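You operate a simulated robot arm through the tools that you are given. There is no shell and no other tool.

You are at the controls of a simulated robot arm. One attempt, no reset.

TASK
Lock the side fixture's board and tap both its high pegs level.
Fine: push in both holders before you tap; use the mallet on the glue bench and put it back; leave the other board.

Only the result counts: the job must be done as asked and must still hold three seconds after the hand-in. Knocking over, shifting, dropping, spilling or breaking anything else fails it.

THE ROBOT
A 7-joint arm with a two-finger parallel gripper, fixed in place. Base frame: the origin is at the foot of the arm, x ahead of it, y to its left, z up; the work surface is at about z = 0.88. Readings come in m, degrees, newtons and seconds.
Its first joint turns from -149.0 to 149.0 degrees. Payload 3.43 kg.
Tool frame: the origin (TCP) lies between the finger pads and is the grasp point; the fingertips stand 0.03 m ahead of it; z points along the fingers, y is the line along which they close. The gripper opens to 0.094 m. The fingers are 0.028 m wide and 0.01 m thick; the gripper's body (0.05 by 0.096 m) begins 0.055 m behind the TCP.
Orientation is that of the tool frame in the base frame, as [roll, pitch, yaw] about the fixed x, y, z axes, in that order (R = Rz(yaw) Ry(pitch) Rx(roll)). With the fingers straight down and closing along the base's y, the tool's x points along the base's -x, its y along +y and its z along -z.

THE INTERFACE
- The arm moves only by the tool play_rows. Its argument "motion" is one flat list of numbers, 7 for each row, row after row: the opening, from 0 (shut) to 1 (fully open), then the shift along the tool's x, y, z in units of 400 mm (1.0 is 400 mm), then the turn, a rotation vector about the tool's x, y, z in units of 180 degrees (1.0 is 180 degrees). In form: [claw, dx, dy, dz, ax, ay, az, claw, dx, dy, dz, ax, ay, az, ...]. A call has 1 to 20 rows; each row is the pose to reach, as a shift and turn from the pose commanded when the call began, along the tool's axes at that moment. A call with a number of a shift or a turn outside -1 to 1 is refused whole. A row lasts 0.2 s, in which the tool goes at most 0.05 m and 8.6 degrees; a call with a longer step from one row to the next is refused whole, and so is a gripper value outside its range. Where a pose cannot be reached the arm comes as near as it can. A force on the tool above 50 N (or 10 N above the force at the start of the call, whichever is more), or a blocked arm, ends the call early, and 0.2 s more pass. The fingers move at their own pace (about 0.045 m/s each) and stop on an object; they squeeze with about 42 N. The grip force told is the motor's: it shows also when the fingers shut on nothing. Time passes only in rows, and 0.2 s behind the last, so rows that repeat a pose let the fingers close. It gives the time, the measured TCP pose, the force on the tool (base axes), the opening and the grip force at its end, in the units of the frame above (readings bear some noise), with the torque about the TCP (base axes, N m) and any sound that the robot's microphone picked up.
- Cameras (640 x 400 px; columns grow to the right, rows downward): "scene" is fixed at [0.2191, 0.4982, 1.4584]; the picture's right is [0.64, -0.77, 0.00], its down [-0.60, -0.50, -0.63] and it looks along [0.48, 0.40, -0.78] (base axes); focal length 229 px, centre (320, 200). "wrist" rides on the gripper at [0.076, 0.014, -0.103] in the tool frame; the picture's right is [-0.18, 0.98, 0.00], its down [-0.75, -0.14, -0.64] and it looks along [-0.63, -0.12, 0.77] (tool axes); focal length 243 px, centre (320, 200).
- capture(camera): a new picture of that camera. It takes no simulated time.
- locate(camera, pixels): for up to 12 pixels [column, row] of the newest picture of that camera ("zoom" is the newest enlarged one), the place [x, y, z] in the base frame of the surface seen there, good to about 0.002 m. It takes no simulated time.
- enlarge(camera, box): a new picture of the part [left, top, right, bottom] of that camera's present view, enlarged. It takes no simulated time.
- sign_off(): hands the job in; it is judged then, once.

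Open the gripper and draw the arm clear of the work before you hand the job in, unless the task says otherwise.

The tools are called after "Emit:" by a JSON object that holds its "api" and its "payload". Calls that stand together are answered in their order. play_rows: Moves the arm, as the interface text tells. Its arguments: {"type":"object","properties":{"motion":{"type":"array","items":{"type":"number"}}},"required":["motion"]} The other tools are called the same way: capture (camera) takes a picture; locate (camera, pixels) gives the place of the surface under pixels of a picture; enlarge (camera, box) takes an enlarged picture of a part of a camera's view; sign_off () hands the job in.

At the start:

```text
time_s: 0.0
eef_pos: [0.6913, 0.7047, 1.1981]
tcp_rot: [-179.9, 0.1, 179.9]
ft_force: [0.0, 0.1, 1.4]
moment: [0.0, -0.01, -0.03]
finger_gap: 0.0938
grip_force: 0.0
```

scene: 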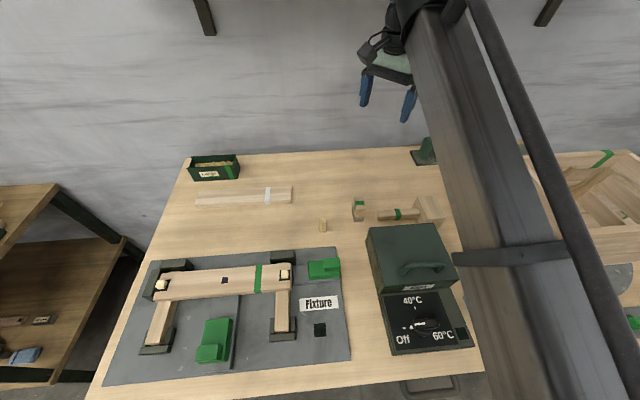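
wrist: 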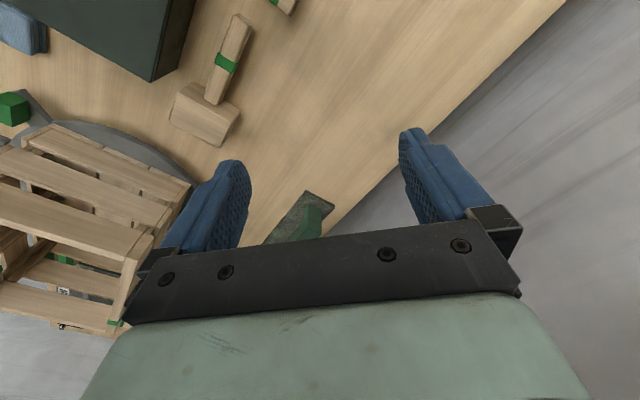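

The scene picture shows a fixture plate with a board at about (225,280), two green blocks at (323,268) and (213,340), and a mallet at (410,212). I'll take enlarged pictures for detail.

Emit:
{"api": "enlarge", "payload": {"camera": "scene", "box": [90, 230, 370, 400]}}

Emit:
{"api": "enlarge", "payload": {"camera": "scene", "box": [330, 130, 640, 330]}}

Emit:
{"api": "enlarge", "payload": {"camera": "scene", "box": [0, 180, 150, 400]}}

Emit:
{"api": "enlarge", "payload": {"camera": "wrist", "box": [0, 0, 320, 200]}}

```text
2.29 times, centred on (230, 315) of scene
```

zoom: 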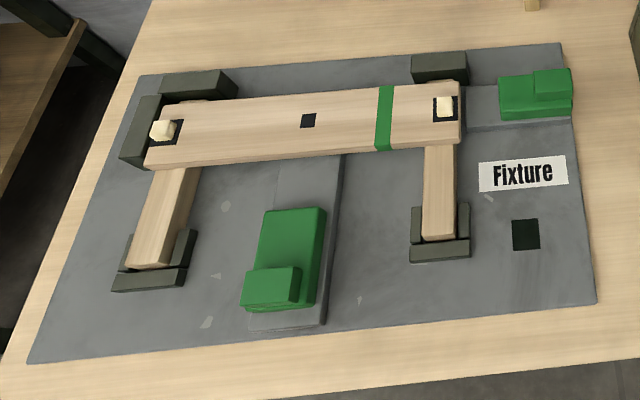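

```text
2.00 times, centred on (485, 230) of scene
```

zoom: 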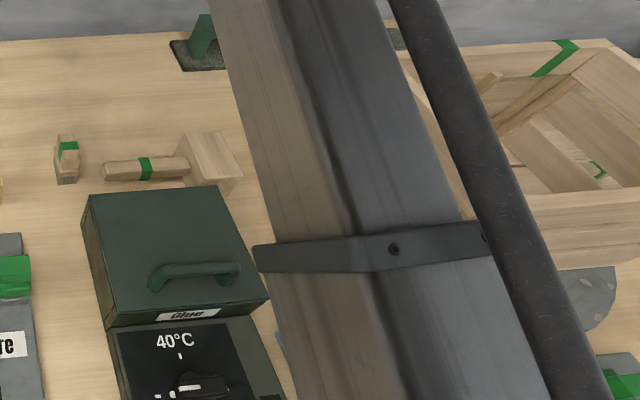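

```text
1.82 times, centred on (75, 290) of scene
```

zoom: 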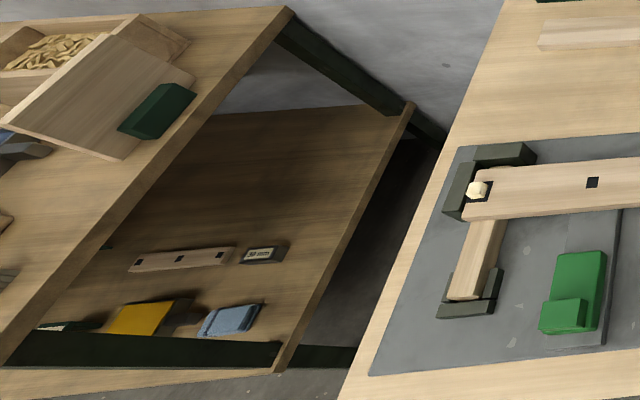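

```text
2.00 times, centred on (160, 100) of wrist
```

zoom: 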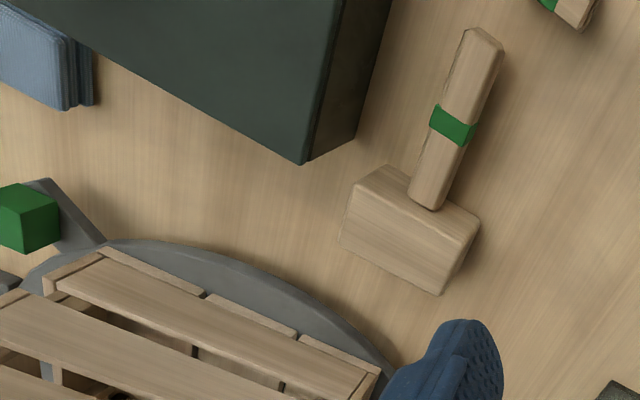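

I'll locate the key points in the fixture and mallet area from a scene picture to build a map.

Emit:
{"api": "capture", "payload": {"camera": "scene"}}

Emit:
{"api": "locate", "payload": {"camera": "scene", "pixels": [[163, 285], [285, 274], [225, 280], [323, 266], [330, 263], [213, 330], [208, 352], [320, 330], [350, 360], [105, 383], [148, 262], [338, 248]]}}

Emit:
{"api": "locate", "payload": {"camera": "scene", "pixels": [[382, 216], [400, 214], [430, 208], [358, 208], [323, 226], [240, 195], [212, 165], [410, 250], [425, 150], [425, 325], [600, 160], [634, 322]]}}

Emit:
{"api": "locate", "payload": {"camera": "wrist", "pixels": [[230, 40], [224, 65], [205, 112], [18, 110], [300, 225], [100, 190], [20, 25], [130, 30], [280, 5], [60, 325]]}}

```text
taken
```

scene: 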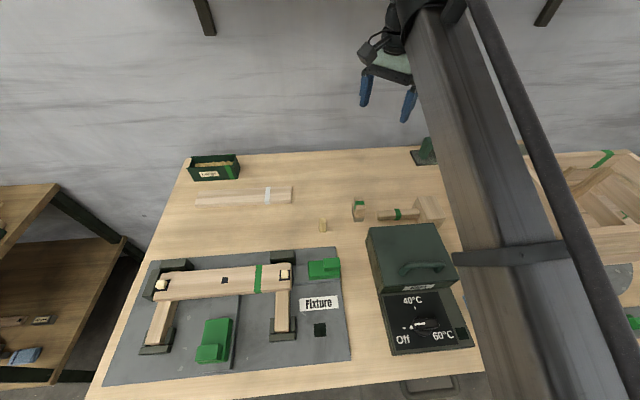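

```text
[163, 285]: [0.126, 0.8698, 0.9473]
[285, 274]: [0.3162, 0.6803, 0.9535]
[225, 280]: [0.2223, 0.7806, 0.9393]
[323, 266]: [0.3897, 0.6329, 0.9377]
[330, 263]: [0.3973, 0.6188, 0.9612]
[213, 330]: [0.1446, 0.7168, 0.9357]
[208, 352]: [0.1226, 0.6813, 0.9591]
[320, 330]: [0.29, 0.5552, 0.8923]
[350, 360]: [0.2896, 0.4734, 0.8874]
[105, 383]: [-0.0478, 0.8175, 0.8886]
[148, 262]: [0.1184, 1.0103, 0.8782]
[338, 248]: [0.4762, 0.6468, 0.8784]
```

```text
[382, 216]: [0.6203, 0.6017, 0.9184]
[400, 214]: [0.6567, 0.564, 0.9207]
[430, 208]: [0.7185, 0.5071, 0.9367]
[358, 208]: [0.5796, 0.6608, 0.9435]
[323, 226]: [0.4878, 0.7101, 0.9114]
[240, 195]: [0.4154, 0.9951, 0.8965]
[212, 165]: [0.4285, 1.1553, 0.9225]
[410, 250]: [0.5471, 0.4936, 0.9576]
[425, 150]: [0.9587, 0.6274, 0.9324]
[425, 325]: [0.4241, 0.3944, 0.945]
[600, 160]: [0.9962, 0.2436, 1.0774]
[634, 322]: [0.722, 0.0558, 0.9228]
```

```text
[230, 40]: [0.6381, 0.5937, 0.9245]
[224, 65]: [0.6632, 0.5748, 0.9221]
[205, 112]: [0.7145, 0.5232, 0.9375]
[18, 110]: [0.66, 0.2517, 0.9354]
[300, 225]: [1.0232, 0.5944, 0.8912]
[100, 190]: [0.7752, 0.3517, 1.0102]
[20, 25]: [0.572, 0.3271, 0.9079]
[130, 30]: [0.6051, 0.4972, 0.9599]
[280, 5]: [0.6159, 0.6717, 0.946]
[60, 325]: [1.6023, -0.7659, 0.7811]
```

The fixture with pegs lies to the robot's left (x 0.0–0.45, y 0.45–1.0), and a round gray thing with wooden slats lies ahead. I'll lift and swing the arm towards the fixture to see it and free the view of the front area.

Emit:
{"api": "play_rows", "payload": {"motion": [1, 0.0975, 0, -0.0125, 0, 0, 0, 1, 0.195, 0, -0.025, 0, 0, 0, 1, 0.2925, 0, -0.0375, 0, 0, 0, 1, 0.39, 0, -0.05, 0, 0, 0, 1, 0.4875, 0, -0.0625, 0, 0, 0, 1, 0.585, 0, -0.075, 0, 0, 0, 1, 0.6825, 0, -0.0875, 0, 0, 0, 1, 0.78, 0, -0.1, 0, 0, 0, 1, 0.8775, 0, -0.1125, 0, 0, 0, 1, 0.975, 0, -0.125, 0, 0, 0, 1, 0.975, 0, -0.125, 0, 0, 0]}}

Emit:
{"api": "capture", "payload": {"camera": "scene"}}

Emit:
{"api": "capture", "payload": {"camera": "wrist"}}

```text
time_s: 2.4
eef_pos: [0.3072, 0.7281, 1.2122]
tcp_rot: [176.8, 1.1, 179.9]
ft_force: [-0.4, 0.1, 0.3]
moment: [0.01, 0.0, -0.02]
finger_gap: 0.094
grip_force: 0.1
out of reach, approached as far as the arm can: row 4, 5, 6, 7, 8, 9, 10, 11
```

```text
taken
```

scene: 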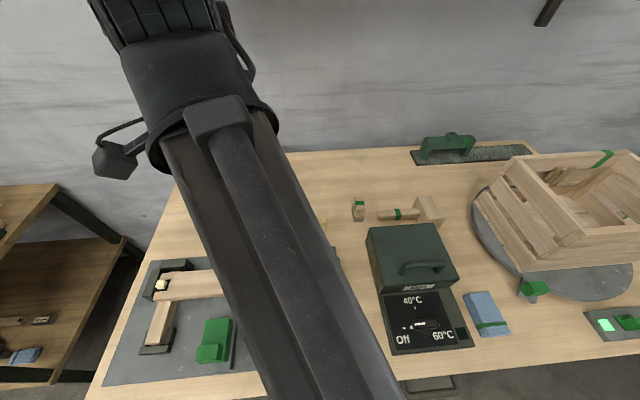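

```text
taken
```

wrist: 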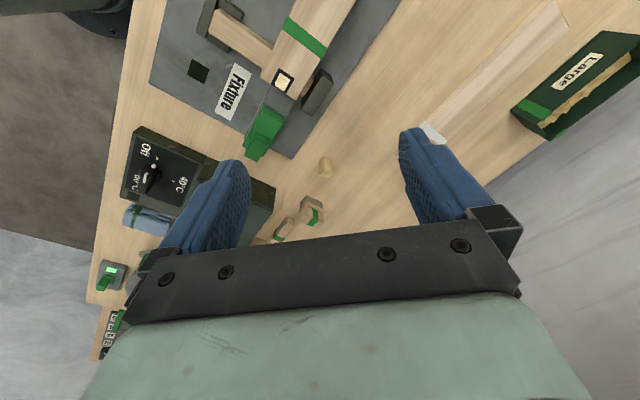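

The call says poses at z≈1.25 were out of reach, so I'll descend to about 1.15 and move further back so the wrist camera can look over the whole fixture.

Emit:
{"api": "play_rows", "payload": {"motion": [1, 0, 0, 0.1, 0, 0, 0, 1, 0, 0.0, 0.2, 0, 0, 0, 1, 0.1, 0.02, 0.25, 0, 0, 0, 1, 0.2, 0.04, 0.25, 0, 0, 0, 1, 0.3, 0.06, 0.25, 0, 0, 0, 1, 0.4, 0.08, 0.25, 0, 0, 0, 1, 0.5, 0.1, 0.25, 0, 0, 0, 1, 0.6, 0.11, 0.25, 0, 0, 0, 1, 0.7, 0.11, 0.25, 0, 0, 0, 1, 0.7, 0.11, 0.25, 0, 0, 0]}}

Emit:
{"api": "capture", "payload": {"camera": "scene"}}

Emit:
{"api": "capture", "payload": {"camera": "wrist"}}

```text
time_s: 4.6
eef_pos: [0.0322, 0.7756, 1.1051]
tcp_rot: [177.0, 1.1, 180.0]
ft_force: [-1.1, 0.5, 0.1]
moment: [0.0, 0.03, 0.0]
finger_gap: 0.0941
grip_force: 0.1
```

```text
taken
```

scene: 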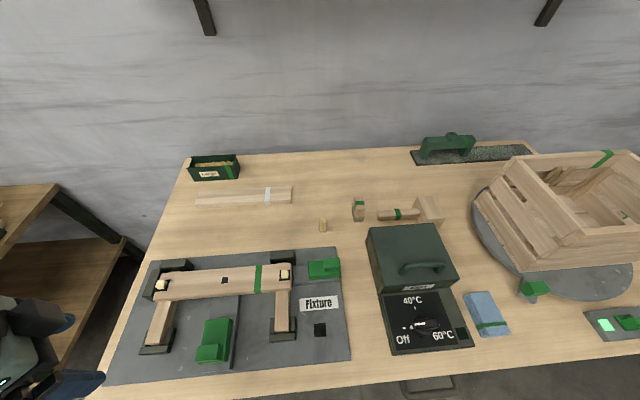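

```text
taken
```

wrist: 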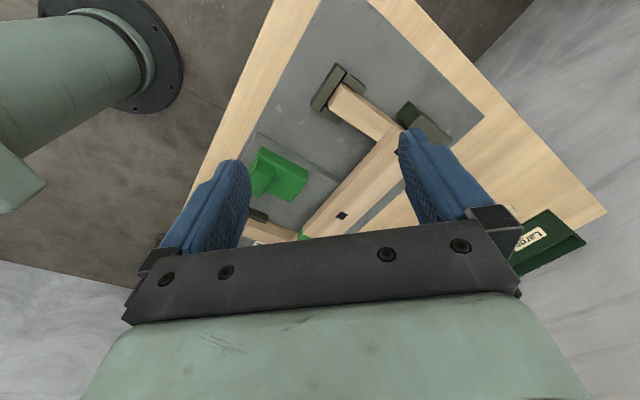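

The arm is clear and the whole bench is visible now: fixture lower left, mallet at (410,212), loose board at (245,195). I'll enlarge the relevant parts and locate key points.

Emit:
{"api": "enlarge", "payload": {"camera": "scene", "box": [130, 235, 260, 316]}}

Emit:
{"api": "enlarge", "payload": {"camera": "scene", "box": [230, 230, 360, 311]}}

Emit:
{"api": "enlarge", "payload": {"camera": "scene", "box": [170, 300, 300, 381]}}

Emit:
{"api": "enlarge", "payload": {"camera": "scene", "box": [330, 170, 490, 270]}}

Emit:
{"api": "enlarge", "payload": {"camera": "scene", "box": [440, 130, 640, 350]}}

```text
4.92 times, centred on (195, 276) of scene
```

zoom: 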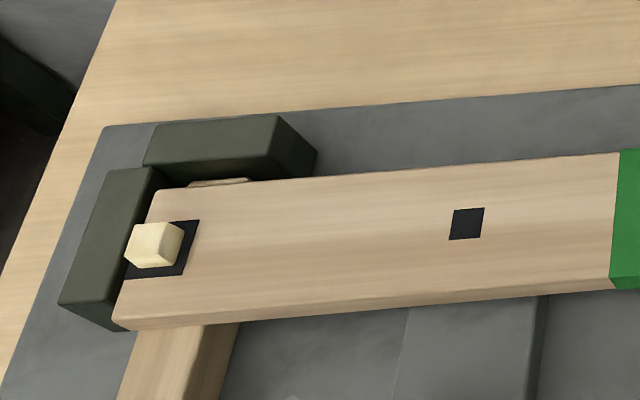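

```text
4.92 times, centred on (295, 270) of scene
```

zoom: 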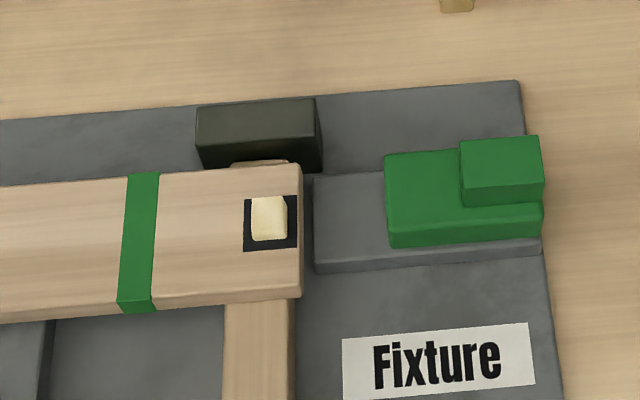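

```text
4.92 times, centred on (235, 340) of scene
```

zoom: 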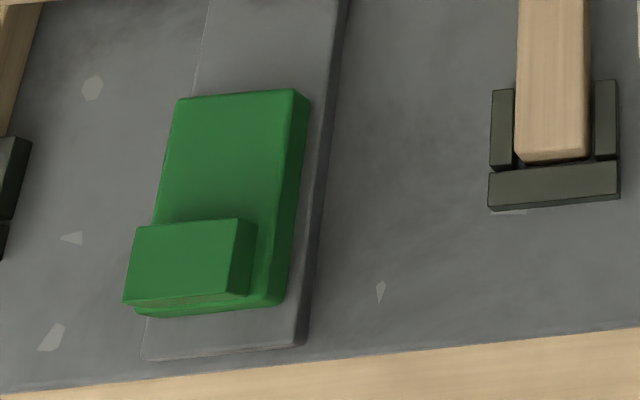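

```text
4.00 times, centred on (410, 220) of scene
```

zoom: 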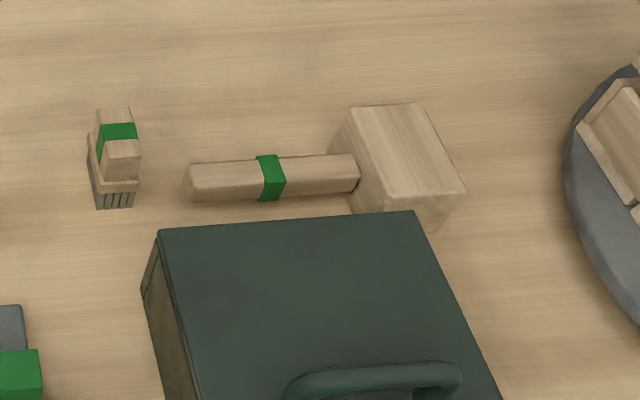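

```text
1.82 times, centred on (540, 240) of scene
```

zoom: 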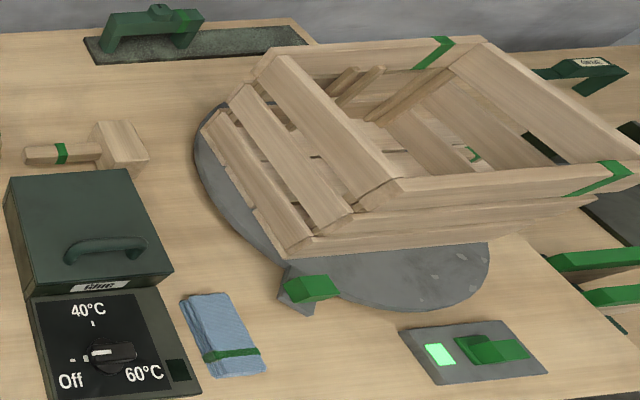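

To be sure which fixture and board are meant, I'll look at the right-hand side of the bench too; I move the arm over the open space and level the tool again (roll is 177°).

Emit:
{"api": "play_rows", "payload": {"motion": [1, -0.092, -0.064, -0.0066, 0.0033, 0.0012, 0, 1, -0.184, -0.128, -0.0132, 0.0067, 0.0024, 0, 1, -0.276, -0.192, -0.0198, 0.01, 0.0036, 0, 1, -0.368, -0.256, -0.0264, 0.0133, 0.0049, 0, 1, -0.46, -0.32, -0.033, 0.0167, 0.0061, 0, 1, -0.552, -0.384, -0.0396, 0.0167, 0.0061, 0, 1, -0.644, -0.448, -0.0462, 0.0167, 0.0061, 0, 1, -0.736, -0.512, -0.0528, 0.0167, 0.0061, 0, 1, -0.828, -0.576, -0.0594, 0.0167, 0.0061, 0, 1, -0.92, -0.64, -0.066, 0.0167, 0.0061, 0]}}

```text
time_s: 6.8
eef_pos: [0.4003, 0.5255, 1.1085]
tcp_rot: [179.1, 0.4, 179.9]
ft_force: [-0.8, 0.2, 0.0]
moment: [0.0, 0.01, -0.02]
finger_gap: 0.0942
grip_force: 0.0
out of reach, approached as far as the arm can: row 6, 7, 8, 9, 10
```

The reach limit at this radius seems to be about z 1.11. I'll turn the tool about its axis here so the wrist camera looks to the right along the bench.

Emit:
{"api": "play_rows", "payload": {"motion": [1, 0, 0, 0.005, 0, 0, 0.045, 1, 0, 0, 0.01, 0, 0, 0.09, 1, 0, 0, 0.02, 0, 0, 0.135, 1, 0, 0, 0.03, 0, 0, 0.18, 1, 0, 0, 0.03, 0, 0, 0.225, 1, 0, 0, 0.03, 0, 0, 0.27, 1, 0, 0, 0.03, 0, 0, 0.315, 1, 0, 0, 0.03, 0, 0, 0.36, 1, 0, 0, 0.03, 0, 0, 0.4, 1, 0, 0, 0.03, 0, 0, 0.4]}}

Emit:
{"api": "capture", "payload": {"camera": "wrist"}}

Emit:
{"api": "capture", "payload": {"camera": "scene"}}

```text
time_s: 9.0
eef_pos: [0.4032, 0.5261, 1.0979]
tcp_rot: [-179.9, -0.2, 107.9]
ft_force: [-0.3, 0.8, -0.8]
moment: [0.0, -0.01, 0.01]
finger_gap: 0.0939
grip_force: 0.1
```

```text
taken
```

wrist: 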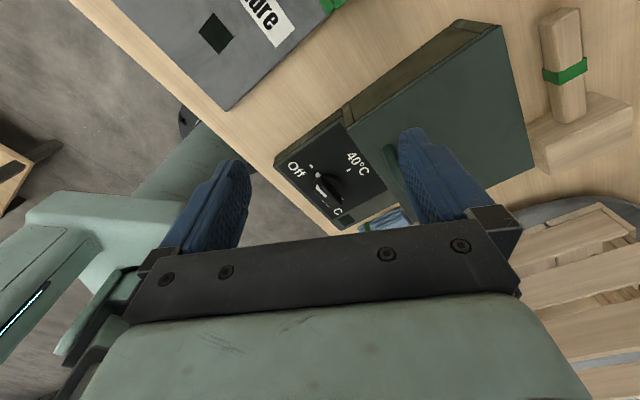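

```text
taken
```

scene: 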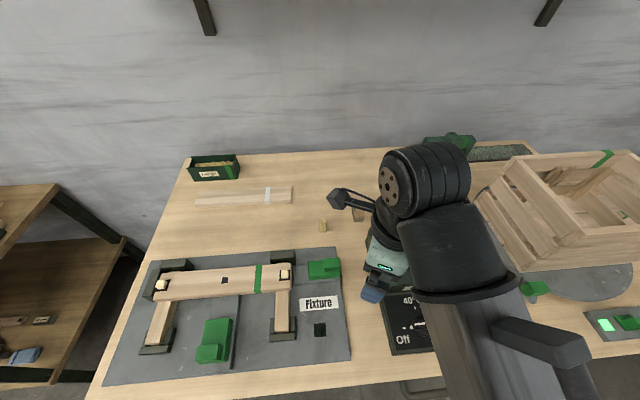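

I'll locate the crate's edges and near items to plan a safe look at the right side.

Emit:
{"api": "locate", "payload": {"camera": "scene", "pixels": [[480, 195], [500, 250], [525, 268], [570, 240], [512, 158], [560, 265], [535, 287], [600, 295], [638, 230], [620, 322], [604, 152], [635, 265]]}}

```text
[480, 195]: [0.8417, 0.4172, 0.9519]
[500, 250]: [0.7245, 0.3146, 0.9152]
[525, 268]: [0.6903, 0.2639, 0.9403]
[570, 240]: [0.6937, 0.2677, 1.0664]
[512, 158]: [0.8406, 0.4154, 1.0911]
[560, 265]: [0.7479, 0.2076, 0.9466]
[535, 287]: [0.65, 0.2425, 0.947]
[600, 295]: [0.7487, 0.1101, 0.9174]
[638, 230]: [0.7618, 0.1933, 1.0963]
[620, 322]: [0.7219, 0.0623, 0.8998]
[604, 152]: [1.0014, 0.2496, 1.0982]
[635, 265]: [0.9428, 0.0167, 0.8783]
```

I'll tilt the tool about its y-axis by about 40° so the wrist camera looks nearly level towards the robot's right side, without travelling near the crate.

Emit:
{"api": "play_rows", "payload": {"motion": [1, 0, 0, -0.01, 0, -0.04, 0, 1, 0, 0, -0.02, 0, -0.08, 0, 1, 0, 0, -0.03, 0, -0.12, 0, 1, 0, 0, -0.04, 0, -0.16, 0, 1, 0, 0, -0.05, 0, -0.2, 0, 1, 0, 0, -0.05, 0, -0.23, 0]}}

Emit:
{"api": "capture", "payload": {"camera": "wrist"}}

```text
time_s: 10.3
eef_pos: [0.4866, 0.5215, 0.9967]
tcp_rot: [173.4, 32.7, 108.5]
ft_force: [-8.8, 4.2, 14.2]
moment: [-0.19, 1.0, -0.41]
finger_gap: 0.094
grip_force: 0.0
out of reach, approached as far as the arm can: row 1, 2, 3, 4, 5, 6
stopped in row 6: the force on the tool passed its limit at 66 N (the readings are from after the stop); the commanded pose is now the measured one
```

```text
taken
```

wrist: 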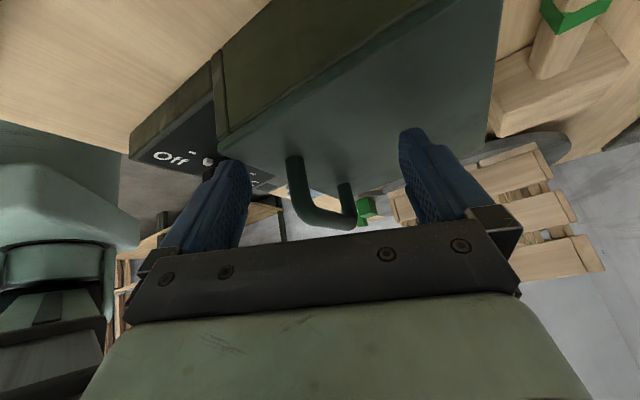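

The tilt was out of reach, and the arm dipped and touched something (66 N near the glue pot). I'll look at the scene before moving.

Emit:
{"api": "capture", "payload": {"camera": "scene"}}

Emit:
{"api": "enlarge", "payload": {"camera": "scene", "box": [330, 170, 490, 270]}}

```text
taken
```

scene: 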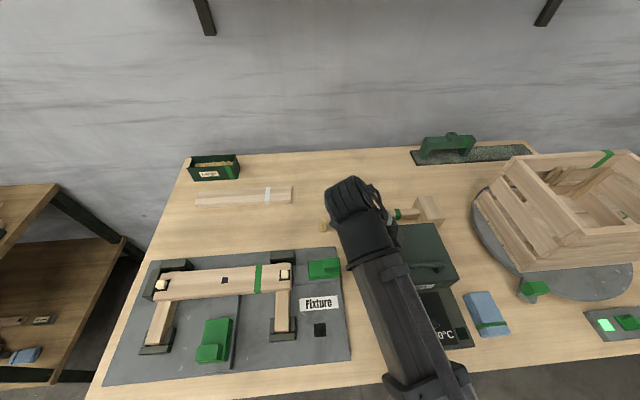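

```text
4.00 times, centred on (410, 220) of scene
```

zoom: 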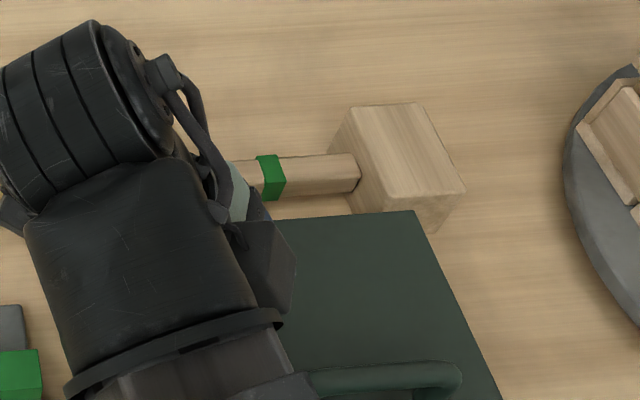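

The glue pot and mallet look unmoved (lid corner at zoom (415,212) as before); the fingertips are just resting on the lid. I'll back straight out along the fingers by 60 mm.

Emit:
{"api": "play_rows", "payload": {"motion": [1, 0, 0, -0.05, 0, 0, 0, 1, 0, 0, -0.1, 0, 0, 0, 1, 0, 0, -0.15, 0, 0, 0]}}

```text
time_s: 11.1
eef_pos: [0.4925, 0.5476, 1.0192]
tcp_rot: [171.6, 31.8, 108.7]
ft_force: [0.0, -0.2, 0.4]
moment: [0.03, -0.02, -0.01]
finger_gap: 0.0942
grip_force: 0.1
out of reach, approached as far as the arm can: row 1, 2, 3
```

Contact is gone (force ≈ 0). Now I level the tool back while rising about 40 mm.

Emit:
{"api": "play_rows", "payload": {"motion": [1, -0.01, 0.002, -0.016, 0.009, 0.035, 0, 1, -0.02, 0.004, -0.032, 0.018, 0.07, 0, 1, -0.03, 0.007, -0.05, 0.028, 0.105, 0, 1, -0.04, 0.01, -0.067, 0.037, 0.14, 0, 1, -0.0527, 0.0124, -0.0841, 0.047, 0.177, 0, 1, -0.0527, 0.0124, -0.0841, 0.047, 0.177, 0]}}

```text
time_s: 12.5
eef_pos: [0.4941, 0.5473, 1.0571]
tcp_rot: [-177.6, 0.9, 109.8]
ft_force: [1.4, 0.2, -1.0]
moment: [-0.02, 0.0, 0.04]
finger_gap: 0.094
grip_force: 0.0
out of reach, approached as far as the arm can: row 1
```

Level again. Now I go up and outward to a larger radius where the arm can be higher (z ≈ 1.17), before passing to the right.

Emit:
{"api": "play_rows", "payload": {"motion": [1, -0.003, 0.087, -0.08, -0.0133, 0.005, 0, 1, -0.006, 0.174, -0.14, -0.0133, 0.005, 0, 1, -0.009, 0.261, -0.2, -0.0133, 0.005, 0, 1, -0.012, 0.348, -0.25, -0.0133, 0.005, 0, 1, -0.016, 0.4355, -0.3, -0.0133, 0.005, 0, 1, -0.016, 0.4355, -0.3, -0.0133, 0.005, 0]}}

Emit:
{"api": "capture", "payload": {"camera": "wrist"}}

Emit:
{"api": "capture", "payload": {"camera": "scene"}}

```text
time_s: 13.9
eef_pos: [0.664, 0.6031, 1.1706]
tcp_rot: [179.9, 0.0, 109.6]
ft_force: [-0.1, -0.2, 0.3]
moment: [-0.02, 0.01, -0.04]
finger_gap: 0.0942
grip_force: 0.1
```

```text
taken
```

wrist: 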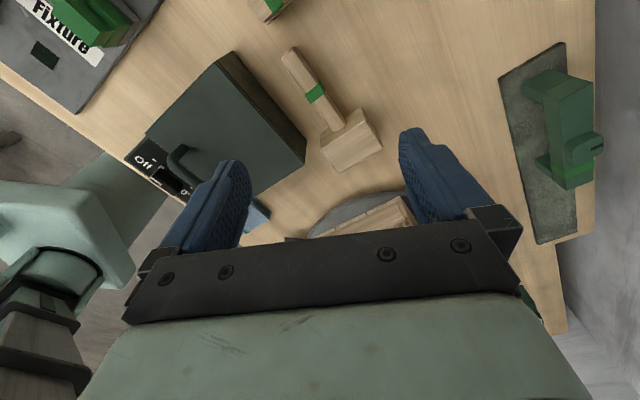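

```text
taken
```

scene: 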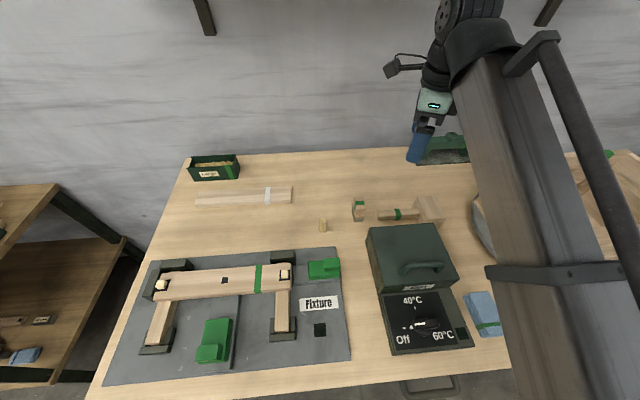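

All clear and level. I continue over the crate (top at z ≈ 1.10) with fingertips at about 1.17 to look at the right side.

Emit:
{"api": "play_rows", "payload": {"motion": [1, -0.1074, 0.0323, -0.03, 0, 0, 0, 1, -0.2149, 0.0646, -0.06, 0, 0, 0, 1, -0.3223, 0.0969, -0.075, 0, 0, 0, 1, -0.4297, 0.1291, -0.075, 0, 0, 0, 1, -0.5371, 0.1614, -0.075, 0, 0, 0, 1, -0.6446, 0.1937, -0.075, 0, 0, 0, 1, -0.752, 0.226, -0.075, 0, 0, 0]}}

Emit:
{"api": "capture", "payload": {"camera": "wrist"}}

```text
time_s: 15.5
eef_pos: [0.8527, 0.3519, 1.2022]
tcp_rot: [179.9, 0.1, 109.7]
ft_force: [-0.1, -0.5, 1.2]
moment: [-0.06, 0.02, -0.02]
finger_gap: 0.0942
grip_force: 0.1
```

```text
taken
```

wrist: 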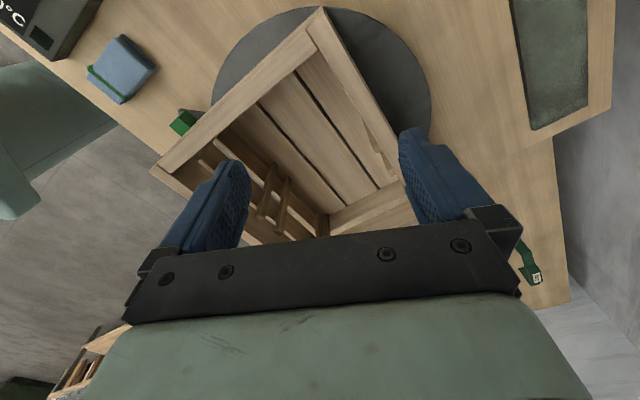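

The crate on a turntable is below. Continue to the right.

Emit:
{"api": "play_rows", "payload": {"motion": [1, -0.1106, -0.0174, 0, 0, 0, 0, 1, -0.2213, -0.0348, 0, 0, 0, 0, 1, -0.3319, -0.0521, 0, 0, 0, 0, 1, -0.4425, -0.0695, 0, 0, 0, 0, 1, -0.5531, -0.0869, 0, 0, 0, 0, 1, -0.6638, -0.1043, 0, 0, 0, 0, 1, -0.7744, -0.1216, 0, 0, 0, 0, 1, -0.885, -0.139, 0, 0, 0, 0]}}

Emit:
{"api": "capture", "payload": {"camera": "wrist"}}

Emit:
{"api": "capture", "payload": {"camera": "scene"}}

```text
time_s: 17.3
eef_pos: [0.9158, -0.0015, 1.2011]
tcp_rot: [-180.0, 0.1, 109.7]
ft_force: [0.1, 0.0, 0.2]
moment: [-0.02, 0.0, 0.01]
finger_gap: 0.0939
grip_force: 0.0
```

```text
taken
```

wrist: 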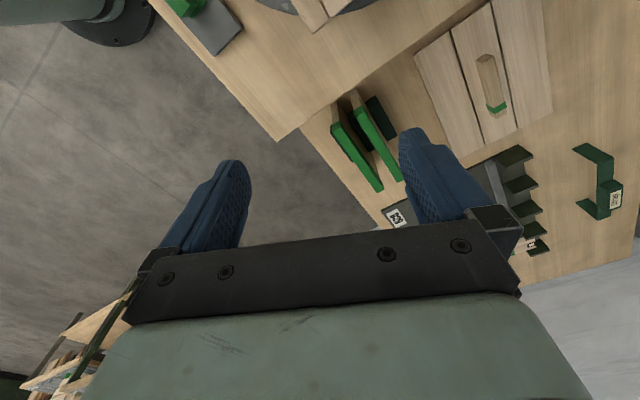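

```text
taken
```

scene: 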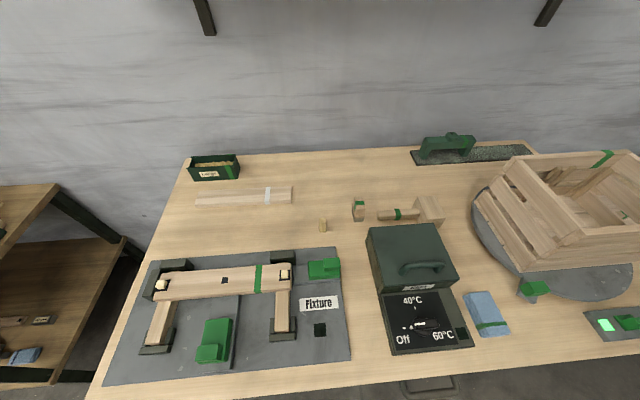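

A second bench appears ahead-right, with green bars, a set of boards at (485,75) and a rack. I'll enlarge this view and then look further right.

Emit:
{"api": "enlarge", "payload": {"camera": "wrist", "box": [300, 0, 640, 290]}}

Emit:
{"api": "locate", "payload": {"camera": "wrist", "pixels": [[450, 60], [490, 70], [495, 110], [600, 190], [360, 150], [520, 180], [395, 215], [280, 130], [540, 120], [80, 350]]}}

Emit:
{"api": "play_rows", "payload": {"motion": [1, -0.1106, 0.045, 0, 0, 0, 0.03, 1, -0.2213, 0.065, 0, 0, 0, 0.06, 1, -0.3319, 0.035, 0, 0, 0, 0.09, 1, -0.4425, -0.015, 0, 0, 0, 0.12, 1, -0.5531, -0.065, 0, 0, 0, 0.15, 1, -0.6638, -0.13, 0, 0, 0, 0.18, 1, -0.7744, -0.19, 0, 0, 0, 0.21, 1, -0.8744, -0.25, 0, 0, 0, 0.24]}}

Emit:
{"api": "capture", "payload": {"camera": "wrist"}}

```text
1.38 times, centred on (470, 145) of wrist
```

zoom: 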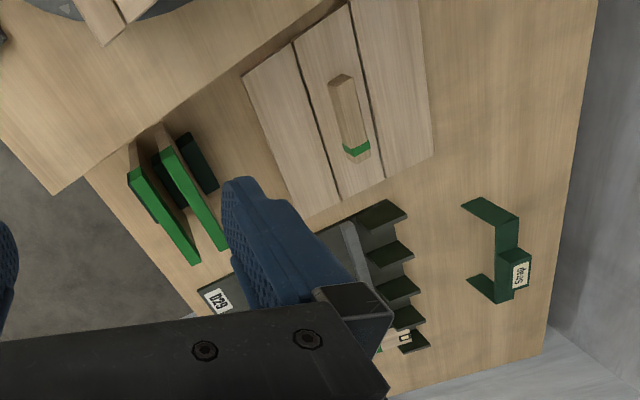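

```text
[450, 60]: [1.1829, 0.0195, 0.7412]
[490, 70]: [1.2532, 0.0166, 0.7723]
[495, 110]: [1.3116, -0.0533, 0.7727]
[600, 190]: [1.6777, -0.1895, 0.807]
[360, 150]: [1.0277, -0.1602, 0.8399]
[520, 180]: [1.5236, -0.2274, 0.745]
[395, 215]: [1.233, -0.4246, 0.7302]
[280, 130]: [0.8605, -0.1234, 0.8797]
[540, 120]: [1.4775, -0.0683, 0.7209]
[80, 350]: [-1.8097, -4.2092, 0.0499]
```

```text
refused: row 6 steps farther than a row can; nothing moved
```

```text
taken
```

wrist: 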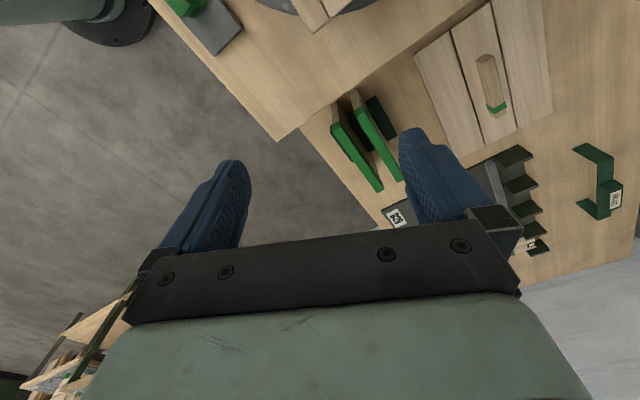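

The second bench (x > 1.0) is out of reach and has no fixture, so the "Fixture" plate on this bench is the side fixture, and the "other board" is the loose one with the white band. With the scene view unobstructed I now measure the holders precisely.

Emit:
{"api": "enlarge", "payload": {"camera": "scene", "box": [280, 240, 360, 290]}}

Emit:
{"api": "locate", "payload": {"camera": "zoom", "pixels": [[240, 180], [355, 165], [300, 160], [395, 170], [445, 165], [445, 215], [420, 185], [300, 230], [440, 280], [40, 165], [180, 280], [230, 290]]}}

```text
8.00 times, centred on (320, 265) of scene
```

zoom: 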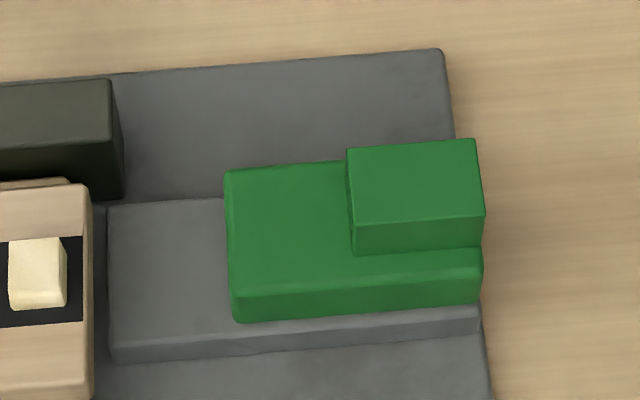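

```text
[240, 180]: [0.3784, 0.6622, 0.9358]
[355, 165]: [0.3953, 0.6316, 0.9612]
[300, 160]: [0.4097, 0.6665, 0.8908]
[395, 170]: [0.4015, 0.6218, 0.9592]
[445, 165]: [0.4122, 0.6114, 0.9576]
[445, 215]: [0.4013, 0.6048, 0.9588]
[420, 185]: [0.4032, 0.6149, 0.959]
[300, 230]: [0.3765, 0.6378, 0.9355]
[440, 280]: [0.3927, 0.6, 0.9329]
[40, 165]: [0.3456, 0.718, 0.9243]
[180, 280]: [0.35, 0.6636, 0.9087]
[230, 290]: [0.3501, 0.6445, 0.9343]
```

Next I measure corner points of the first holder, its rail, and the board end in this enlarged picture.

Emit:
{"api": "locate", "payload": {"camera": "zoom", "pixels": [[228, 176], [235, 296], [476, 268], [352, 155], [356, 220], [480, 205], [473, 146], [90, 190], [85, 380], [112, 345], [112, 206], [475, 318]]}}

Emit:
{"api": "locate", "payload": {"camera": "zoom", "pixels": [[12, 245], [45, 243], [42, 290], [15, 295], [75, 243], [75, 315], [60, 275], [5, 320], [36, 265], [100, 85], [115, 190], [60, 350]]}}

```text
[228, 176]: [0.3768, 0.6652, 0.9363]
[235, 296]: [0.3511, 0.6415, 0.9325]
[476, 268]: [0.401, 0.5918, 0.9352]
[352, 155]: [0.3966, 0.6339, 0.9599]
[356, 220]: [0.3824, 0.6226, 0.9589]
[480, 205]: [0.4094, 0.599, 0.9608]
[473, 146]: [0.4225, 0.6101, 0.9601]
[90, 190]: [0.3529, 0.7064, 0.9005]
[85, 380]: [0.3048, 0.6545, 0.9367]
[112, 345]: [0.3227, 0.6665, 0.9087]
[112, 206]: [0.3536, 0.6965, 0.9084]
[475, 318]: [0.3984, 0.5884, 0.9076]
```

```text
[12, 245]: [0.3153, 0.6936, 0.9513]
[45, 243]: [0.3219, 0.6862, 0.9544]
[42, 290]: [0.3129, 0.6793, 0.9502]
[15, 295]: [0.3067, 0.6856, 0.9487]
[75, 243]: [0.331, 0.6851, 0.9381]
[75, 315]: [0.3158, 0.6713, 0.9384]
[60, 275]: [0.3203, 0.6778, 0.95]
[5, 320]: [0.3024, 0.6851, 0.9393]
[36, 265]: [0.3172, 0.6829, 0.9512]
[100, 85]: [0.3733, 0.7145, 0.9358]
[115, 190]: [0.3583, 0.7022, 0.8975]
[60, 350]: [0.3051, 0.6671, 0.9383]
```

Holder 1: top at z 0.935, knob 0.018 × 0.036 m with top at 0.960, and a gap of about 0.04 m to the board's end. Now the second holder and the left peg.

Emit:
{"api": "enlarge", "payload": {"camera": "scene", "box": [180, 305, 260, 375]}}

Emit:
{"api": "locate", "payload": {"camera": "zoom", "pixels": [[180, 100], [400, 85], [140, 290], [300, 285], [250, 350], [130, 360], [340, 320], [220, 320], [300, 200], [370, 300], [440, 100], [100, 390]]}}

```text
5.71 times, centred on (220, 340) of scene
```

zoom: 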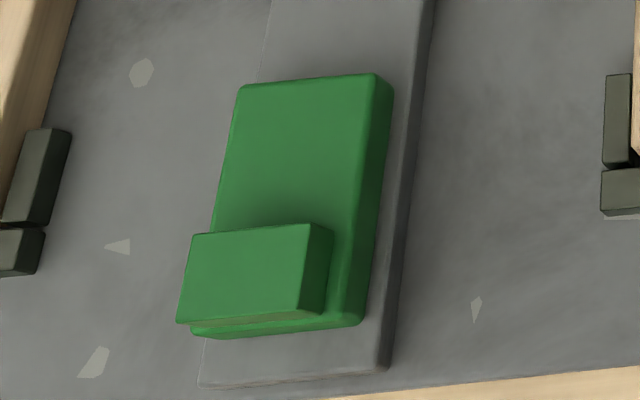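

```text
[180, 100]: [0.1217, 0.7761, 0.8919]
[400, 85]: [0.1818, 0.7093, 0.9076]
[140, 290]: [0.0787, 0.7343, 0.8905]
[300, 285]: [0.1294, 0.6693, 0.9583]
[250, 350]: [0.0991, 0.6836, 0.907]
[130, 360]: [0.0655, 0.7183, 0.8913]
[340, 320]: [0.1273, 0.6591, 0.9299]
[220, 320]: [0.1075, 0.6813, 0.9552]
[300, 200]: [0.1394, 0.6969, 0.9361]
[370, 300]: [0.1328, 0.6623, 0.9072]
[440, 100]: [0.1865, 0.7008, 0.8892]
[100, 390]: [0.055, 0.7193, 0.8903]
```

Emit:
{"api": "locate", "payload": {"camera": "zoom", "pixels": [[240, 92], [370, 80], [196, 240], [306, 228], [182, 316], [296, 308], [353, 318], [385, 360], [205, 380], [430, 10], [268, 10], [320, 150]]}}

Emit:
{"api": "enlarge", "payload": {"camera": "scene", "box": [140, 250, 220, 310]}}

```text
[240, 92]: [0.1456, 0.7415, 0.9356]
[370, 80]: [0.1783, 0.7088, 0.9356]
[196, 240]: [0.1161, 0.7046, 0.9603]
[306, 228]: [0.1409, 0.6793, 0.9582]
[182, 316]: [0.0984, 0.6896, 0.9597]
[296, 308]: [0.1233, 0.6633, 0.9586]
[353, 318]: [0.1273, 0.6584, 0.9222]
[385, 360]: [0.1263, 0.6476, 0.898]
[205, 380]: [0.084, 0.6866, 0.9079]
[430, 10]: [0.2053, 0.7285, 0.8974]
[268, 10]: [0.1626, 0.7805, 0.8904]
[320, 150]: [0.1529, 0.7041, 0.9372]
```

```text
6.67 times, centred on (180, 280) of scene
```

zoom: 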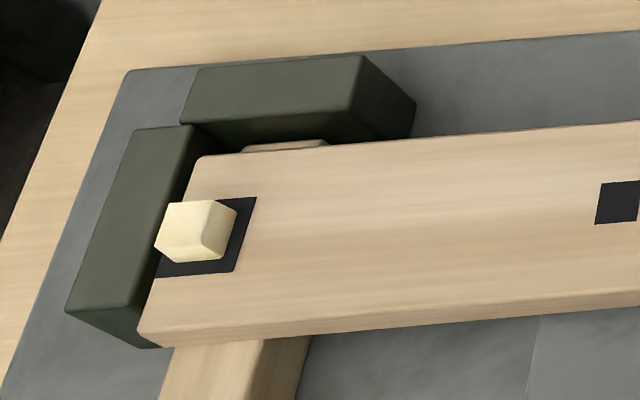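

Holder 2's knob is centred near (0.120, 0.684), top 0.960. Now I measure the left peg and the board's left end in the newest enlargement.

Emit:
{"api": "locate", "payload": {"camera": "zoom", "pixels": [[178, 205], [213, 203], [205, 255], [165, 240], [190, 228], [245, 210], [225, 265], [200, 165], [145, 335], [615, 200], [130, 200], [280, 85]]}}

Emit:
{"api": "enlarge", "payload": {"camera": "scene", "box": [370, 185, 450, 245]}}

Emit:
{"api": "locate", "payload": {"camera": "zoom", "pixels": [[75, 230], [75, 260], [320, 200], [320, 230], [200, 215], [430, 100], [550, 240], [310, 180], [390, 90], [590, 260], [540, 330], [380, 270]]}}

```text
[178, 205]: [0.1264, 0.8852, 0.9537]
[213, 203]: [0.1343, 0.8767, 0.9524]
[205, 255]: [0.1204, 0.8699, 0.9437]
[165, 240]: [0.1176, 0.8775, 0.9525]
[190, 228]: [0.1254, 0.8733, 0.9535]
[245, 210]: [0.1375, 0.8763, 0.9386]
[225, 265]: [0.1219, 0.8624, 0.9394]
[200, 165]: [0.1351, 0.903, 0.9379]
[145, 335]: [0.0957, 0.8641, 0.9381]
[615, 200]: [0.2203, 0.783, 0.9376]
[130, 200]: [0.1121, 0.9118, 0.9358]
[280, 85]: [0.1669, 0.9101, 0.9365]
```

```text
6.67 times, centred on (410, 215) of scene
```

zoom: 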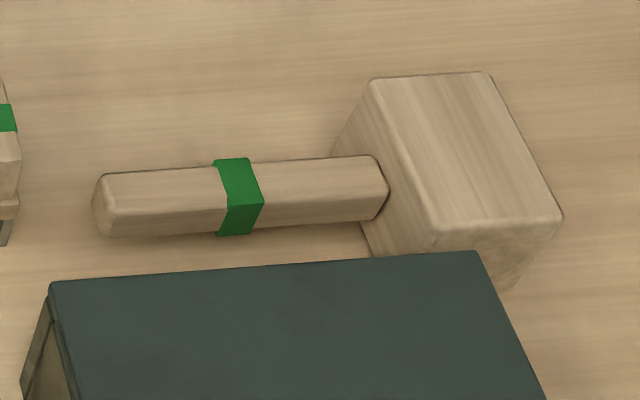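

```text
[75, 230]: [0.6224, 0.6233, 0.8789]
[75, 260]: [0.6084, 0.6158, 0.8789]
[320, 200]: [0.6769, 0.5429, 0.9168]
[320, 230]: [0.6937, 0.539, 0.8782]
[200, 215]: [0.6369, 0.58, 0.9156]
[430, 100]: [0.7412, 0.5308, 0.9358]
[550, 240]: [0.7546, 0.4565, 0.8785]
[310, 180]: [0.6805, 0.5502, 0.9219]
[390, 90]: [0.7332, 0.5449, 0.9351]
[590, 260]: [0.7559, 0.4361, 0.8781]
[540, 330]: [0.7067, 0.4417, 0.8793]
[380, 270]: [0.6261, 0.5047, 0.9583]
```

Pegs stand at z ≈ 0.953 over the board top 0.939. Now I measure the mallet's head and handle corners and the glue pot's edges.

Emit:
{"api": "locate", "payload": {"camera": "zoom", "pixels": [[375, 84], [487, 76], [556, 212], [432, 222], [108, 178], [118, 205], [112, 230], [374, 160], [384, 190], [376, 215], [240, 165], [240, 195]]}}

Emit:
{"api": "locate", "payload": {"camera": "zoom", "pixels": [[55, 288], [470, 258], [60, 320], [540, 390], [365, 240], [500, 270], [225, 165], [255, 205], [225, 225], [5, 120]]}}

```text
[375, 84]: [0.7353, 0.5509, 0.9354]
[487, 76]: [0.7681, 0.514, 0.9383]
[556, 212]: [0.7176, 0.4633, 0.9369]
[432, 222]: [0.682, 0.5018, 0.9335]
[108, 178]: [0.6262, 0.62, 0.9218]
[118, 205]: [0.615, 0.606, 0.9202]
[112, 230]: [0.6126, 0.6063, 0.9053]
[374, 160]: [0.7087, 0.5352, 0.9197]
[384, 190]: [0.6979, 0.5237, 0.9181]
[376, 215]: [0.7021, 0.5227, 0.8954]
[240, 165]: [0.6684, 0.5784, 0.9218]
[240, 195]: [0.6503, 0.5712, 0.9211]
```

```text
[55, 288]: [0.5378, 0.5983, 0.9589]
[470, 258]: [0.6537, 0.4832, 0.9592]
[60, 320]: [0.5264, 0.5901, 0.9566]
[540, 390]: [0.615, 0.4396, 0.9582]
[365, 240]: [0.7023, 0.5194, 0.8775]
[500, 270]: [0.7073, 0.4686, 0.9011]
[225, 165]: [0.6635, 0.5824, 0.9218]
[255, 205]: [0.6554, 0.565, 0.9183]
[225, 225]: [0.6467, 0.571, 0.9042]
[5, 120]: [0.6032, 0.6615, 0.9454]
```

Everything measured: with board axis u = (0.701,−0.713) and v = (0.713,0.701), holder 1 must slide about 0.042 m along −u, holder 2 about 0.051 m along +v. I return over the crate the same way, fingers closing on the go.

Emit:
{"api": "play_rows", "payload": {"motion": [0.5, 0.1106, 0.0174, 0, 0, 0, 0, 0.2, 0.2213, 0.0348, 0, 0, 0, 0, 0, 0.3319, 0.0521, 0, 0, 0, 0, 0, 0.4425, 0.0695, 0, 0, 0, 0, 0, 0.5531, 0.0869, 0, 0, 0, 0, 0, 0.6638, 0.1043, 0, 0, 0, 0, 0, 0.7744, 0.1216, 0, 0, 0, 0, 0, 0.885, 0.139, 0, 0, 0, 0]}}

Emit:
{"api": "play_rows", "payload": {"motion": [0, 0.1074, -0.0323, 0, 0, 0, 0, 0, 0.2149, -0.0646, 0, 0, 0, 0, 0, 0.3223, -0.0969, 0, 0, 0, 0, 0, 0.4297, -0.1291, 0.0, 0, 0, 0, 0, 0.5371, -0.1614, 0.03, 0, 0, 0, 0, 0.6446, -0.1937, 0.06, 0, 0, 0, 0, 0.752, -0.226, 0.075, 0, 0, 0]}}

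```text
time_s: 19.1
eef_pos: [0.8507, 0.3528, 1.201]
tcp_rot: [-180.0, 0.0, 109.6]
ft_force: [-0.5, -0.9, -0.1]
moment: [0.01, -0.04, 0.03]
finger_gap: 0.0001
grip_force: 32.9
```

```text
time_s: 20.7
eef_pos: [0.665, 0.6028, 1.1688]
tcp_rot: [-179.9, 0.0, 109.6]
ft_force: [0.0, 1.2, -0.5]
moment: [0.01, -0.01, 0.02]
finger_gap: 0.0002
grip_force: 32.7
```

Now I move to a point above holder 1's outer side, (0.433, 0.583, 1.07), turning the tool to yaw 134.5°.

Emit:
{"api": "play_rows", "payload": {"motion": [0, 0.0246, -0.0938, 0.0413, 0, 0, -0.023, 0, 0.0492, -0.1877, 0.0825, 0, 0, -0.0461, 0, 0.0738, -0.2815, 0.1238, 0, 0, -0.0692, 0, 0.0983, -0.3753, 0.165, 0, 0, -0.0922, 0, 0.1229, -0.4692, 0.2063, 0, 0, -0.1153, 0, 0.1475, -0.563, 0.2475, 0, 0, -0.1383, 0, 0.1475, -0.563, 0.2475, 0, 0, -0.1383]}}

Emit:
{"api": "capture", "payload": {"camera": "wrist"}}

```text
time_s: 22.3
eef_pos: [0.4327, 0.5824, 1.0723]
tcp_rot: [180.0, 0.0, 134.5]
ft_force: [0.0, -0.1, 0.4]
moment: [-0.01, 0.01, -0.02]
finger_gap: 0.0
grip_force: 32.7
```

```text
taken
```

wrist: 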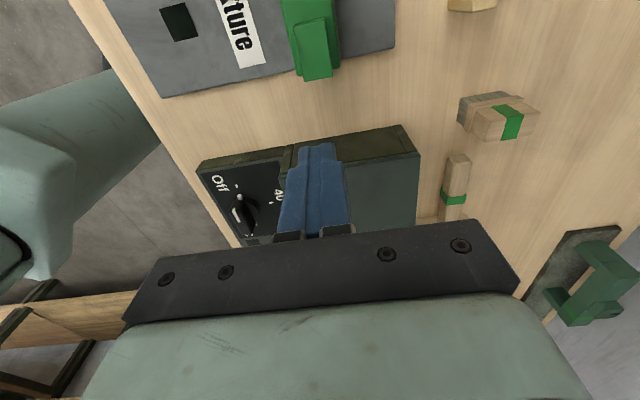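

Fingers are closed and point down. I check where the glue pot's near edge (row ≈ 145) and the holder's knob are in this view before descending.

Emit:
{"api": "locate", "payload": {"camera": "wrist", "pixels": [[290, 160], [290, 148], [360, 145], [405, 140], [300, 48], [328, 45], [315, 75], [332, 70], [312, 25], [288, 10], [335, 10], [250, 80]]}}

```text
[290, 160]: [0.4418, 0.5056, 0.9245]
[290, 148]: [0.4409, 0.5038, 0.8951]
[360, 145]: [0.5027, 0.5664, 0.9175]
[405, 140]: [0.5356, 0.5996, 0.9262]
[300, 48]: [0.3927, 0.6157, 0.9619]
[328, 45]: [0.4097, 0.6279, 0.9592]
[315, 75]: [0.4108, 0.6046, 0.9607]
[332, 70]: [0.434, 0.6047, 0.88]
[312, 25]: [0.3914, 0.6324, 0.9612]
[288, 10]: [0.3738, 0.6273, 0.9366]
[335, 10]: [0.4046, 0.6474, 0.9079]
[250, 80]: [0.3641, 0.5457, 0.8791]
```

The pot's near face is at s ≈ −0.051, 6 cm away; safe. I descend to TCP z ≈ 0.945 and then push along +tool x (towards the board) slowly, 35 mm first.

Emit:
{"api": "play_rows", "payload": {"motion": [0, 0, 0.005, 0.1, 0, 0, 0, 0, 0, 0.005, 0.2, 0, 0, 0, 0, 0, 0.005, 0.28, 0, 0, 0, 0, 0, 0.005, 0.3175, 0, 0, 0, 0, 0, 0.005, 0.3175, 0, 0, 0]}}

Emit:
{"api": "capture", "payload": {"camera": "wrist"}}

```text
time_s: 23.5
eef_pos: [0.434, 0.5852, 0.9445]
tcp_rot: [-180.0, 0.0, 134.7]
ft_force: [0.1, 0.0, -0.1]
moment: [0.02, 0.0, 0.01]
finger_gap: 0.0
grip_force: 33.2
```

```text
taken
```

wrist: 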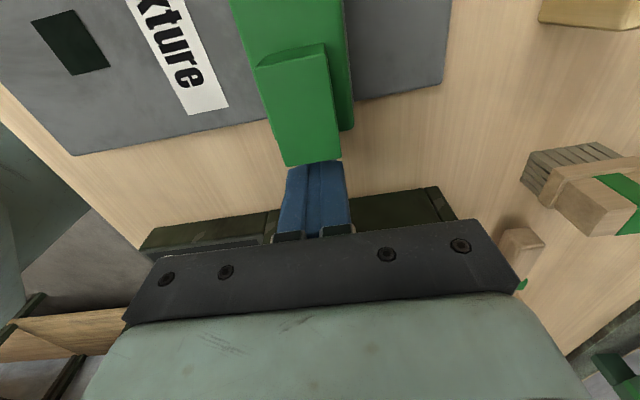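

The fingertips are aligned right behind the knob at (312,160). I push towards the board by 42 mm in 7 mm rows.

Emit:
{"api": "play_rows", "payload": {"motion": [0, 0.0175, 0, 0, 0, 0, 0, 0, 0.035, 0, 0, 0, 0, 0, 0, 0.0525, 0, 0, 0, 0, 0, 0, 0.07, 0, 0, 0, 0, 0, 0, 0.0875, 0, 0, 0, 0, 0, 0, 0.105, 0, 0, 0, 0, 0]}}

Emit:
{"api": "capture", "payload": {"camera": "wrist"}}

Emit:
{"api": "capture", "payload": {"camera": "scene"}}

```text
time_s: 24.9
eef_pos: [0.4024, 0.6157, 0.9437]
tcp_rot: [179.9, 0.0, 134.5]
ft_force: [3.5, -5.8, -3.0]
moment: [0.03, -0.01, 0.12]
finger_gap: 0.0
grip_force: 33.1
```

```text
taken
```

wrist: 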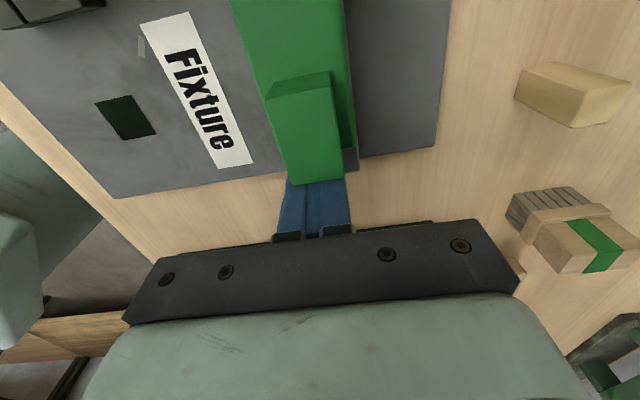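

```text
taken
```

scene: 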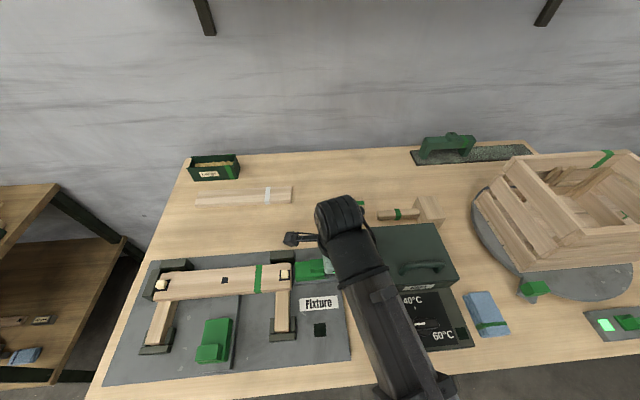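

The holder slides with about 7 N. I check the remaining gap to the board's end in an enlarged scene picture.

Emit:
{"api": "enlarge", "payload": {"camera": "scene", "box": [270, 240, 350, 290]}}

Emit:
{"api": "locate", "payload": {"camera": "zoom", "pixels": [[165, 200], [168, 300], [180, 195], [205, 180], [210, 290], [215, 300], [160, 380], [260, 240]]}}

```text
8.00 times, centred on (310, 265) of scene
```

zoom: 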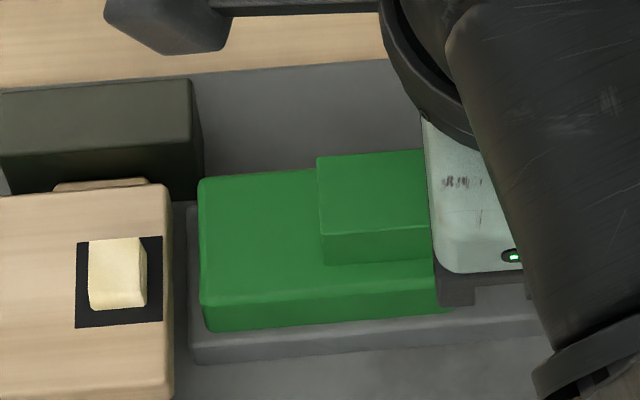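

```text
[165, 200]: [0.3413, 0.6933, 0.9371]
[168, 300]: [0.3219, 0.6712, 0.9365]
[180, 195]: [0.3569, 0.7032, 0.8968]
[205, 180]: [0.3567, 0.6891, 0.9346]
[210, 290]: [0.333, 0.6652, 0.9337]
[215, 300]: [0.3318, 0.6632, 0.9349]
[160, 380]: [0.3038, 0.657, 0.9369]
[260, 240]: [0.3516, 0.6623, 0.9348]
```

About 10 mm of gap remains. I push on in small steps (3 mm) until the holder meets the board.

Emit:
{"api": "play_rows", "payload": {"motion": [0, 0.0075, 0, 0, 0, 0, 0, 0, 0.015, 0, 0, 0, 0, 0, 0, 0.0225, 0, 0, 0, 0, 0, 0, 0.0275, 0, 0, 0, 0, 0]}}

Emit:
{"api": "enlarge", "payload": {"camera": "scene", "box": [270, 240, 350, 290]}}

```text
time_s: 25.9
eef_pos: [0.3957, 0.6213, 0.9443]
tcp_rot: [180.0, 0.0, 134.4]
ft_force: [7.2, -6.5, -1.3]
moment: [0.02, 0.04, 0.06]
finger_gap: 0.0002
grip_force: 32.6
```

```text
8.00 times, centred on (310, 265) of scene
```

zoom: 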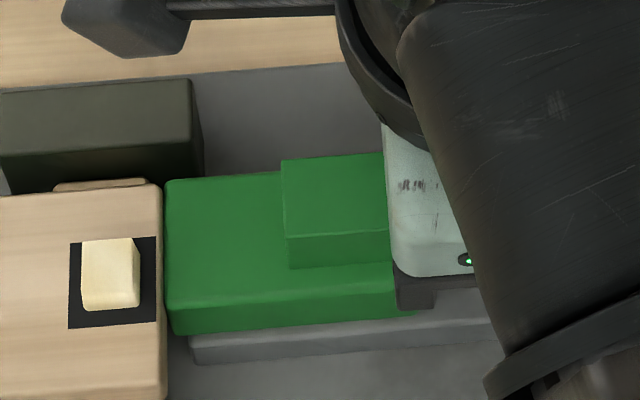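

The holder now touches the board's end (zoom x ≈ 165) and the board moved about 1 mm. I check the gap at the left corner stop.

Emit:
{"api": "enlarge", "payload": {"camera": "scene", "box": [140, 250, 220, 310]}}

```text
6.67 times, centred on (180, 280) of scene
```

zoom: 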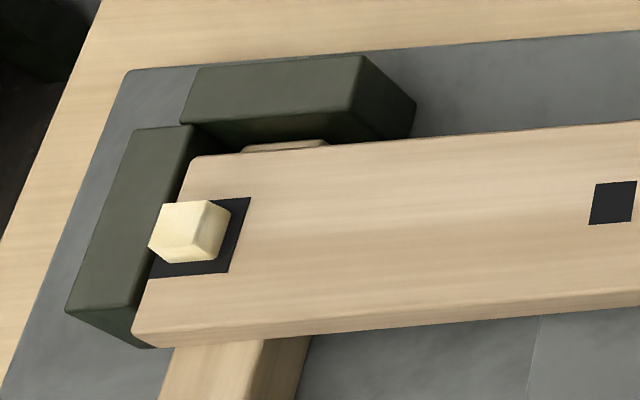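

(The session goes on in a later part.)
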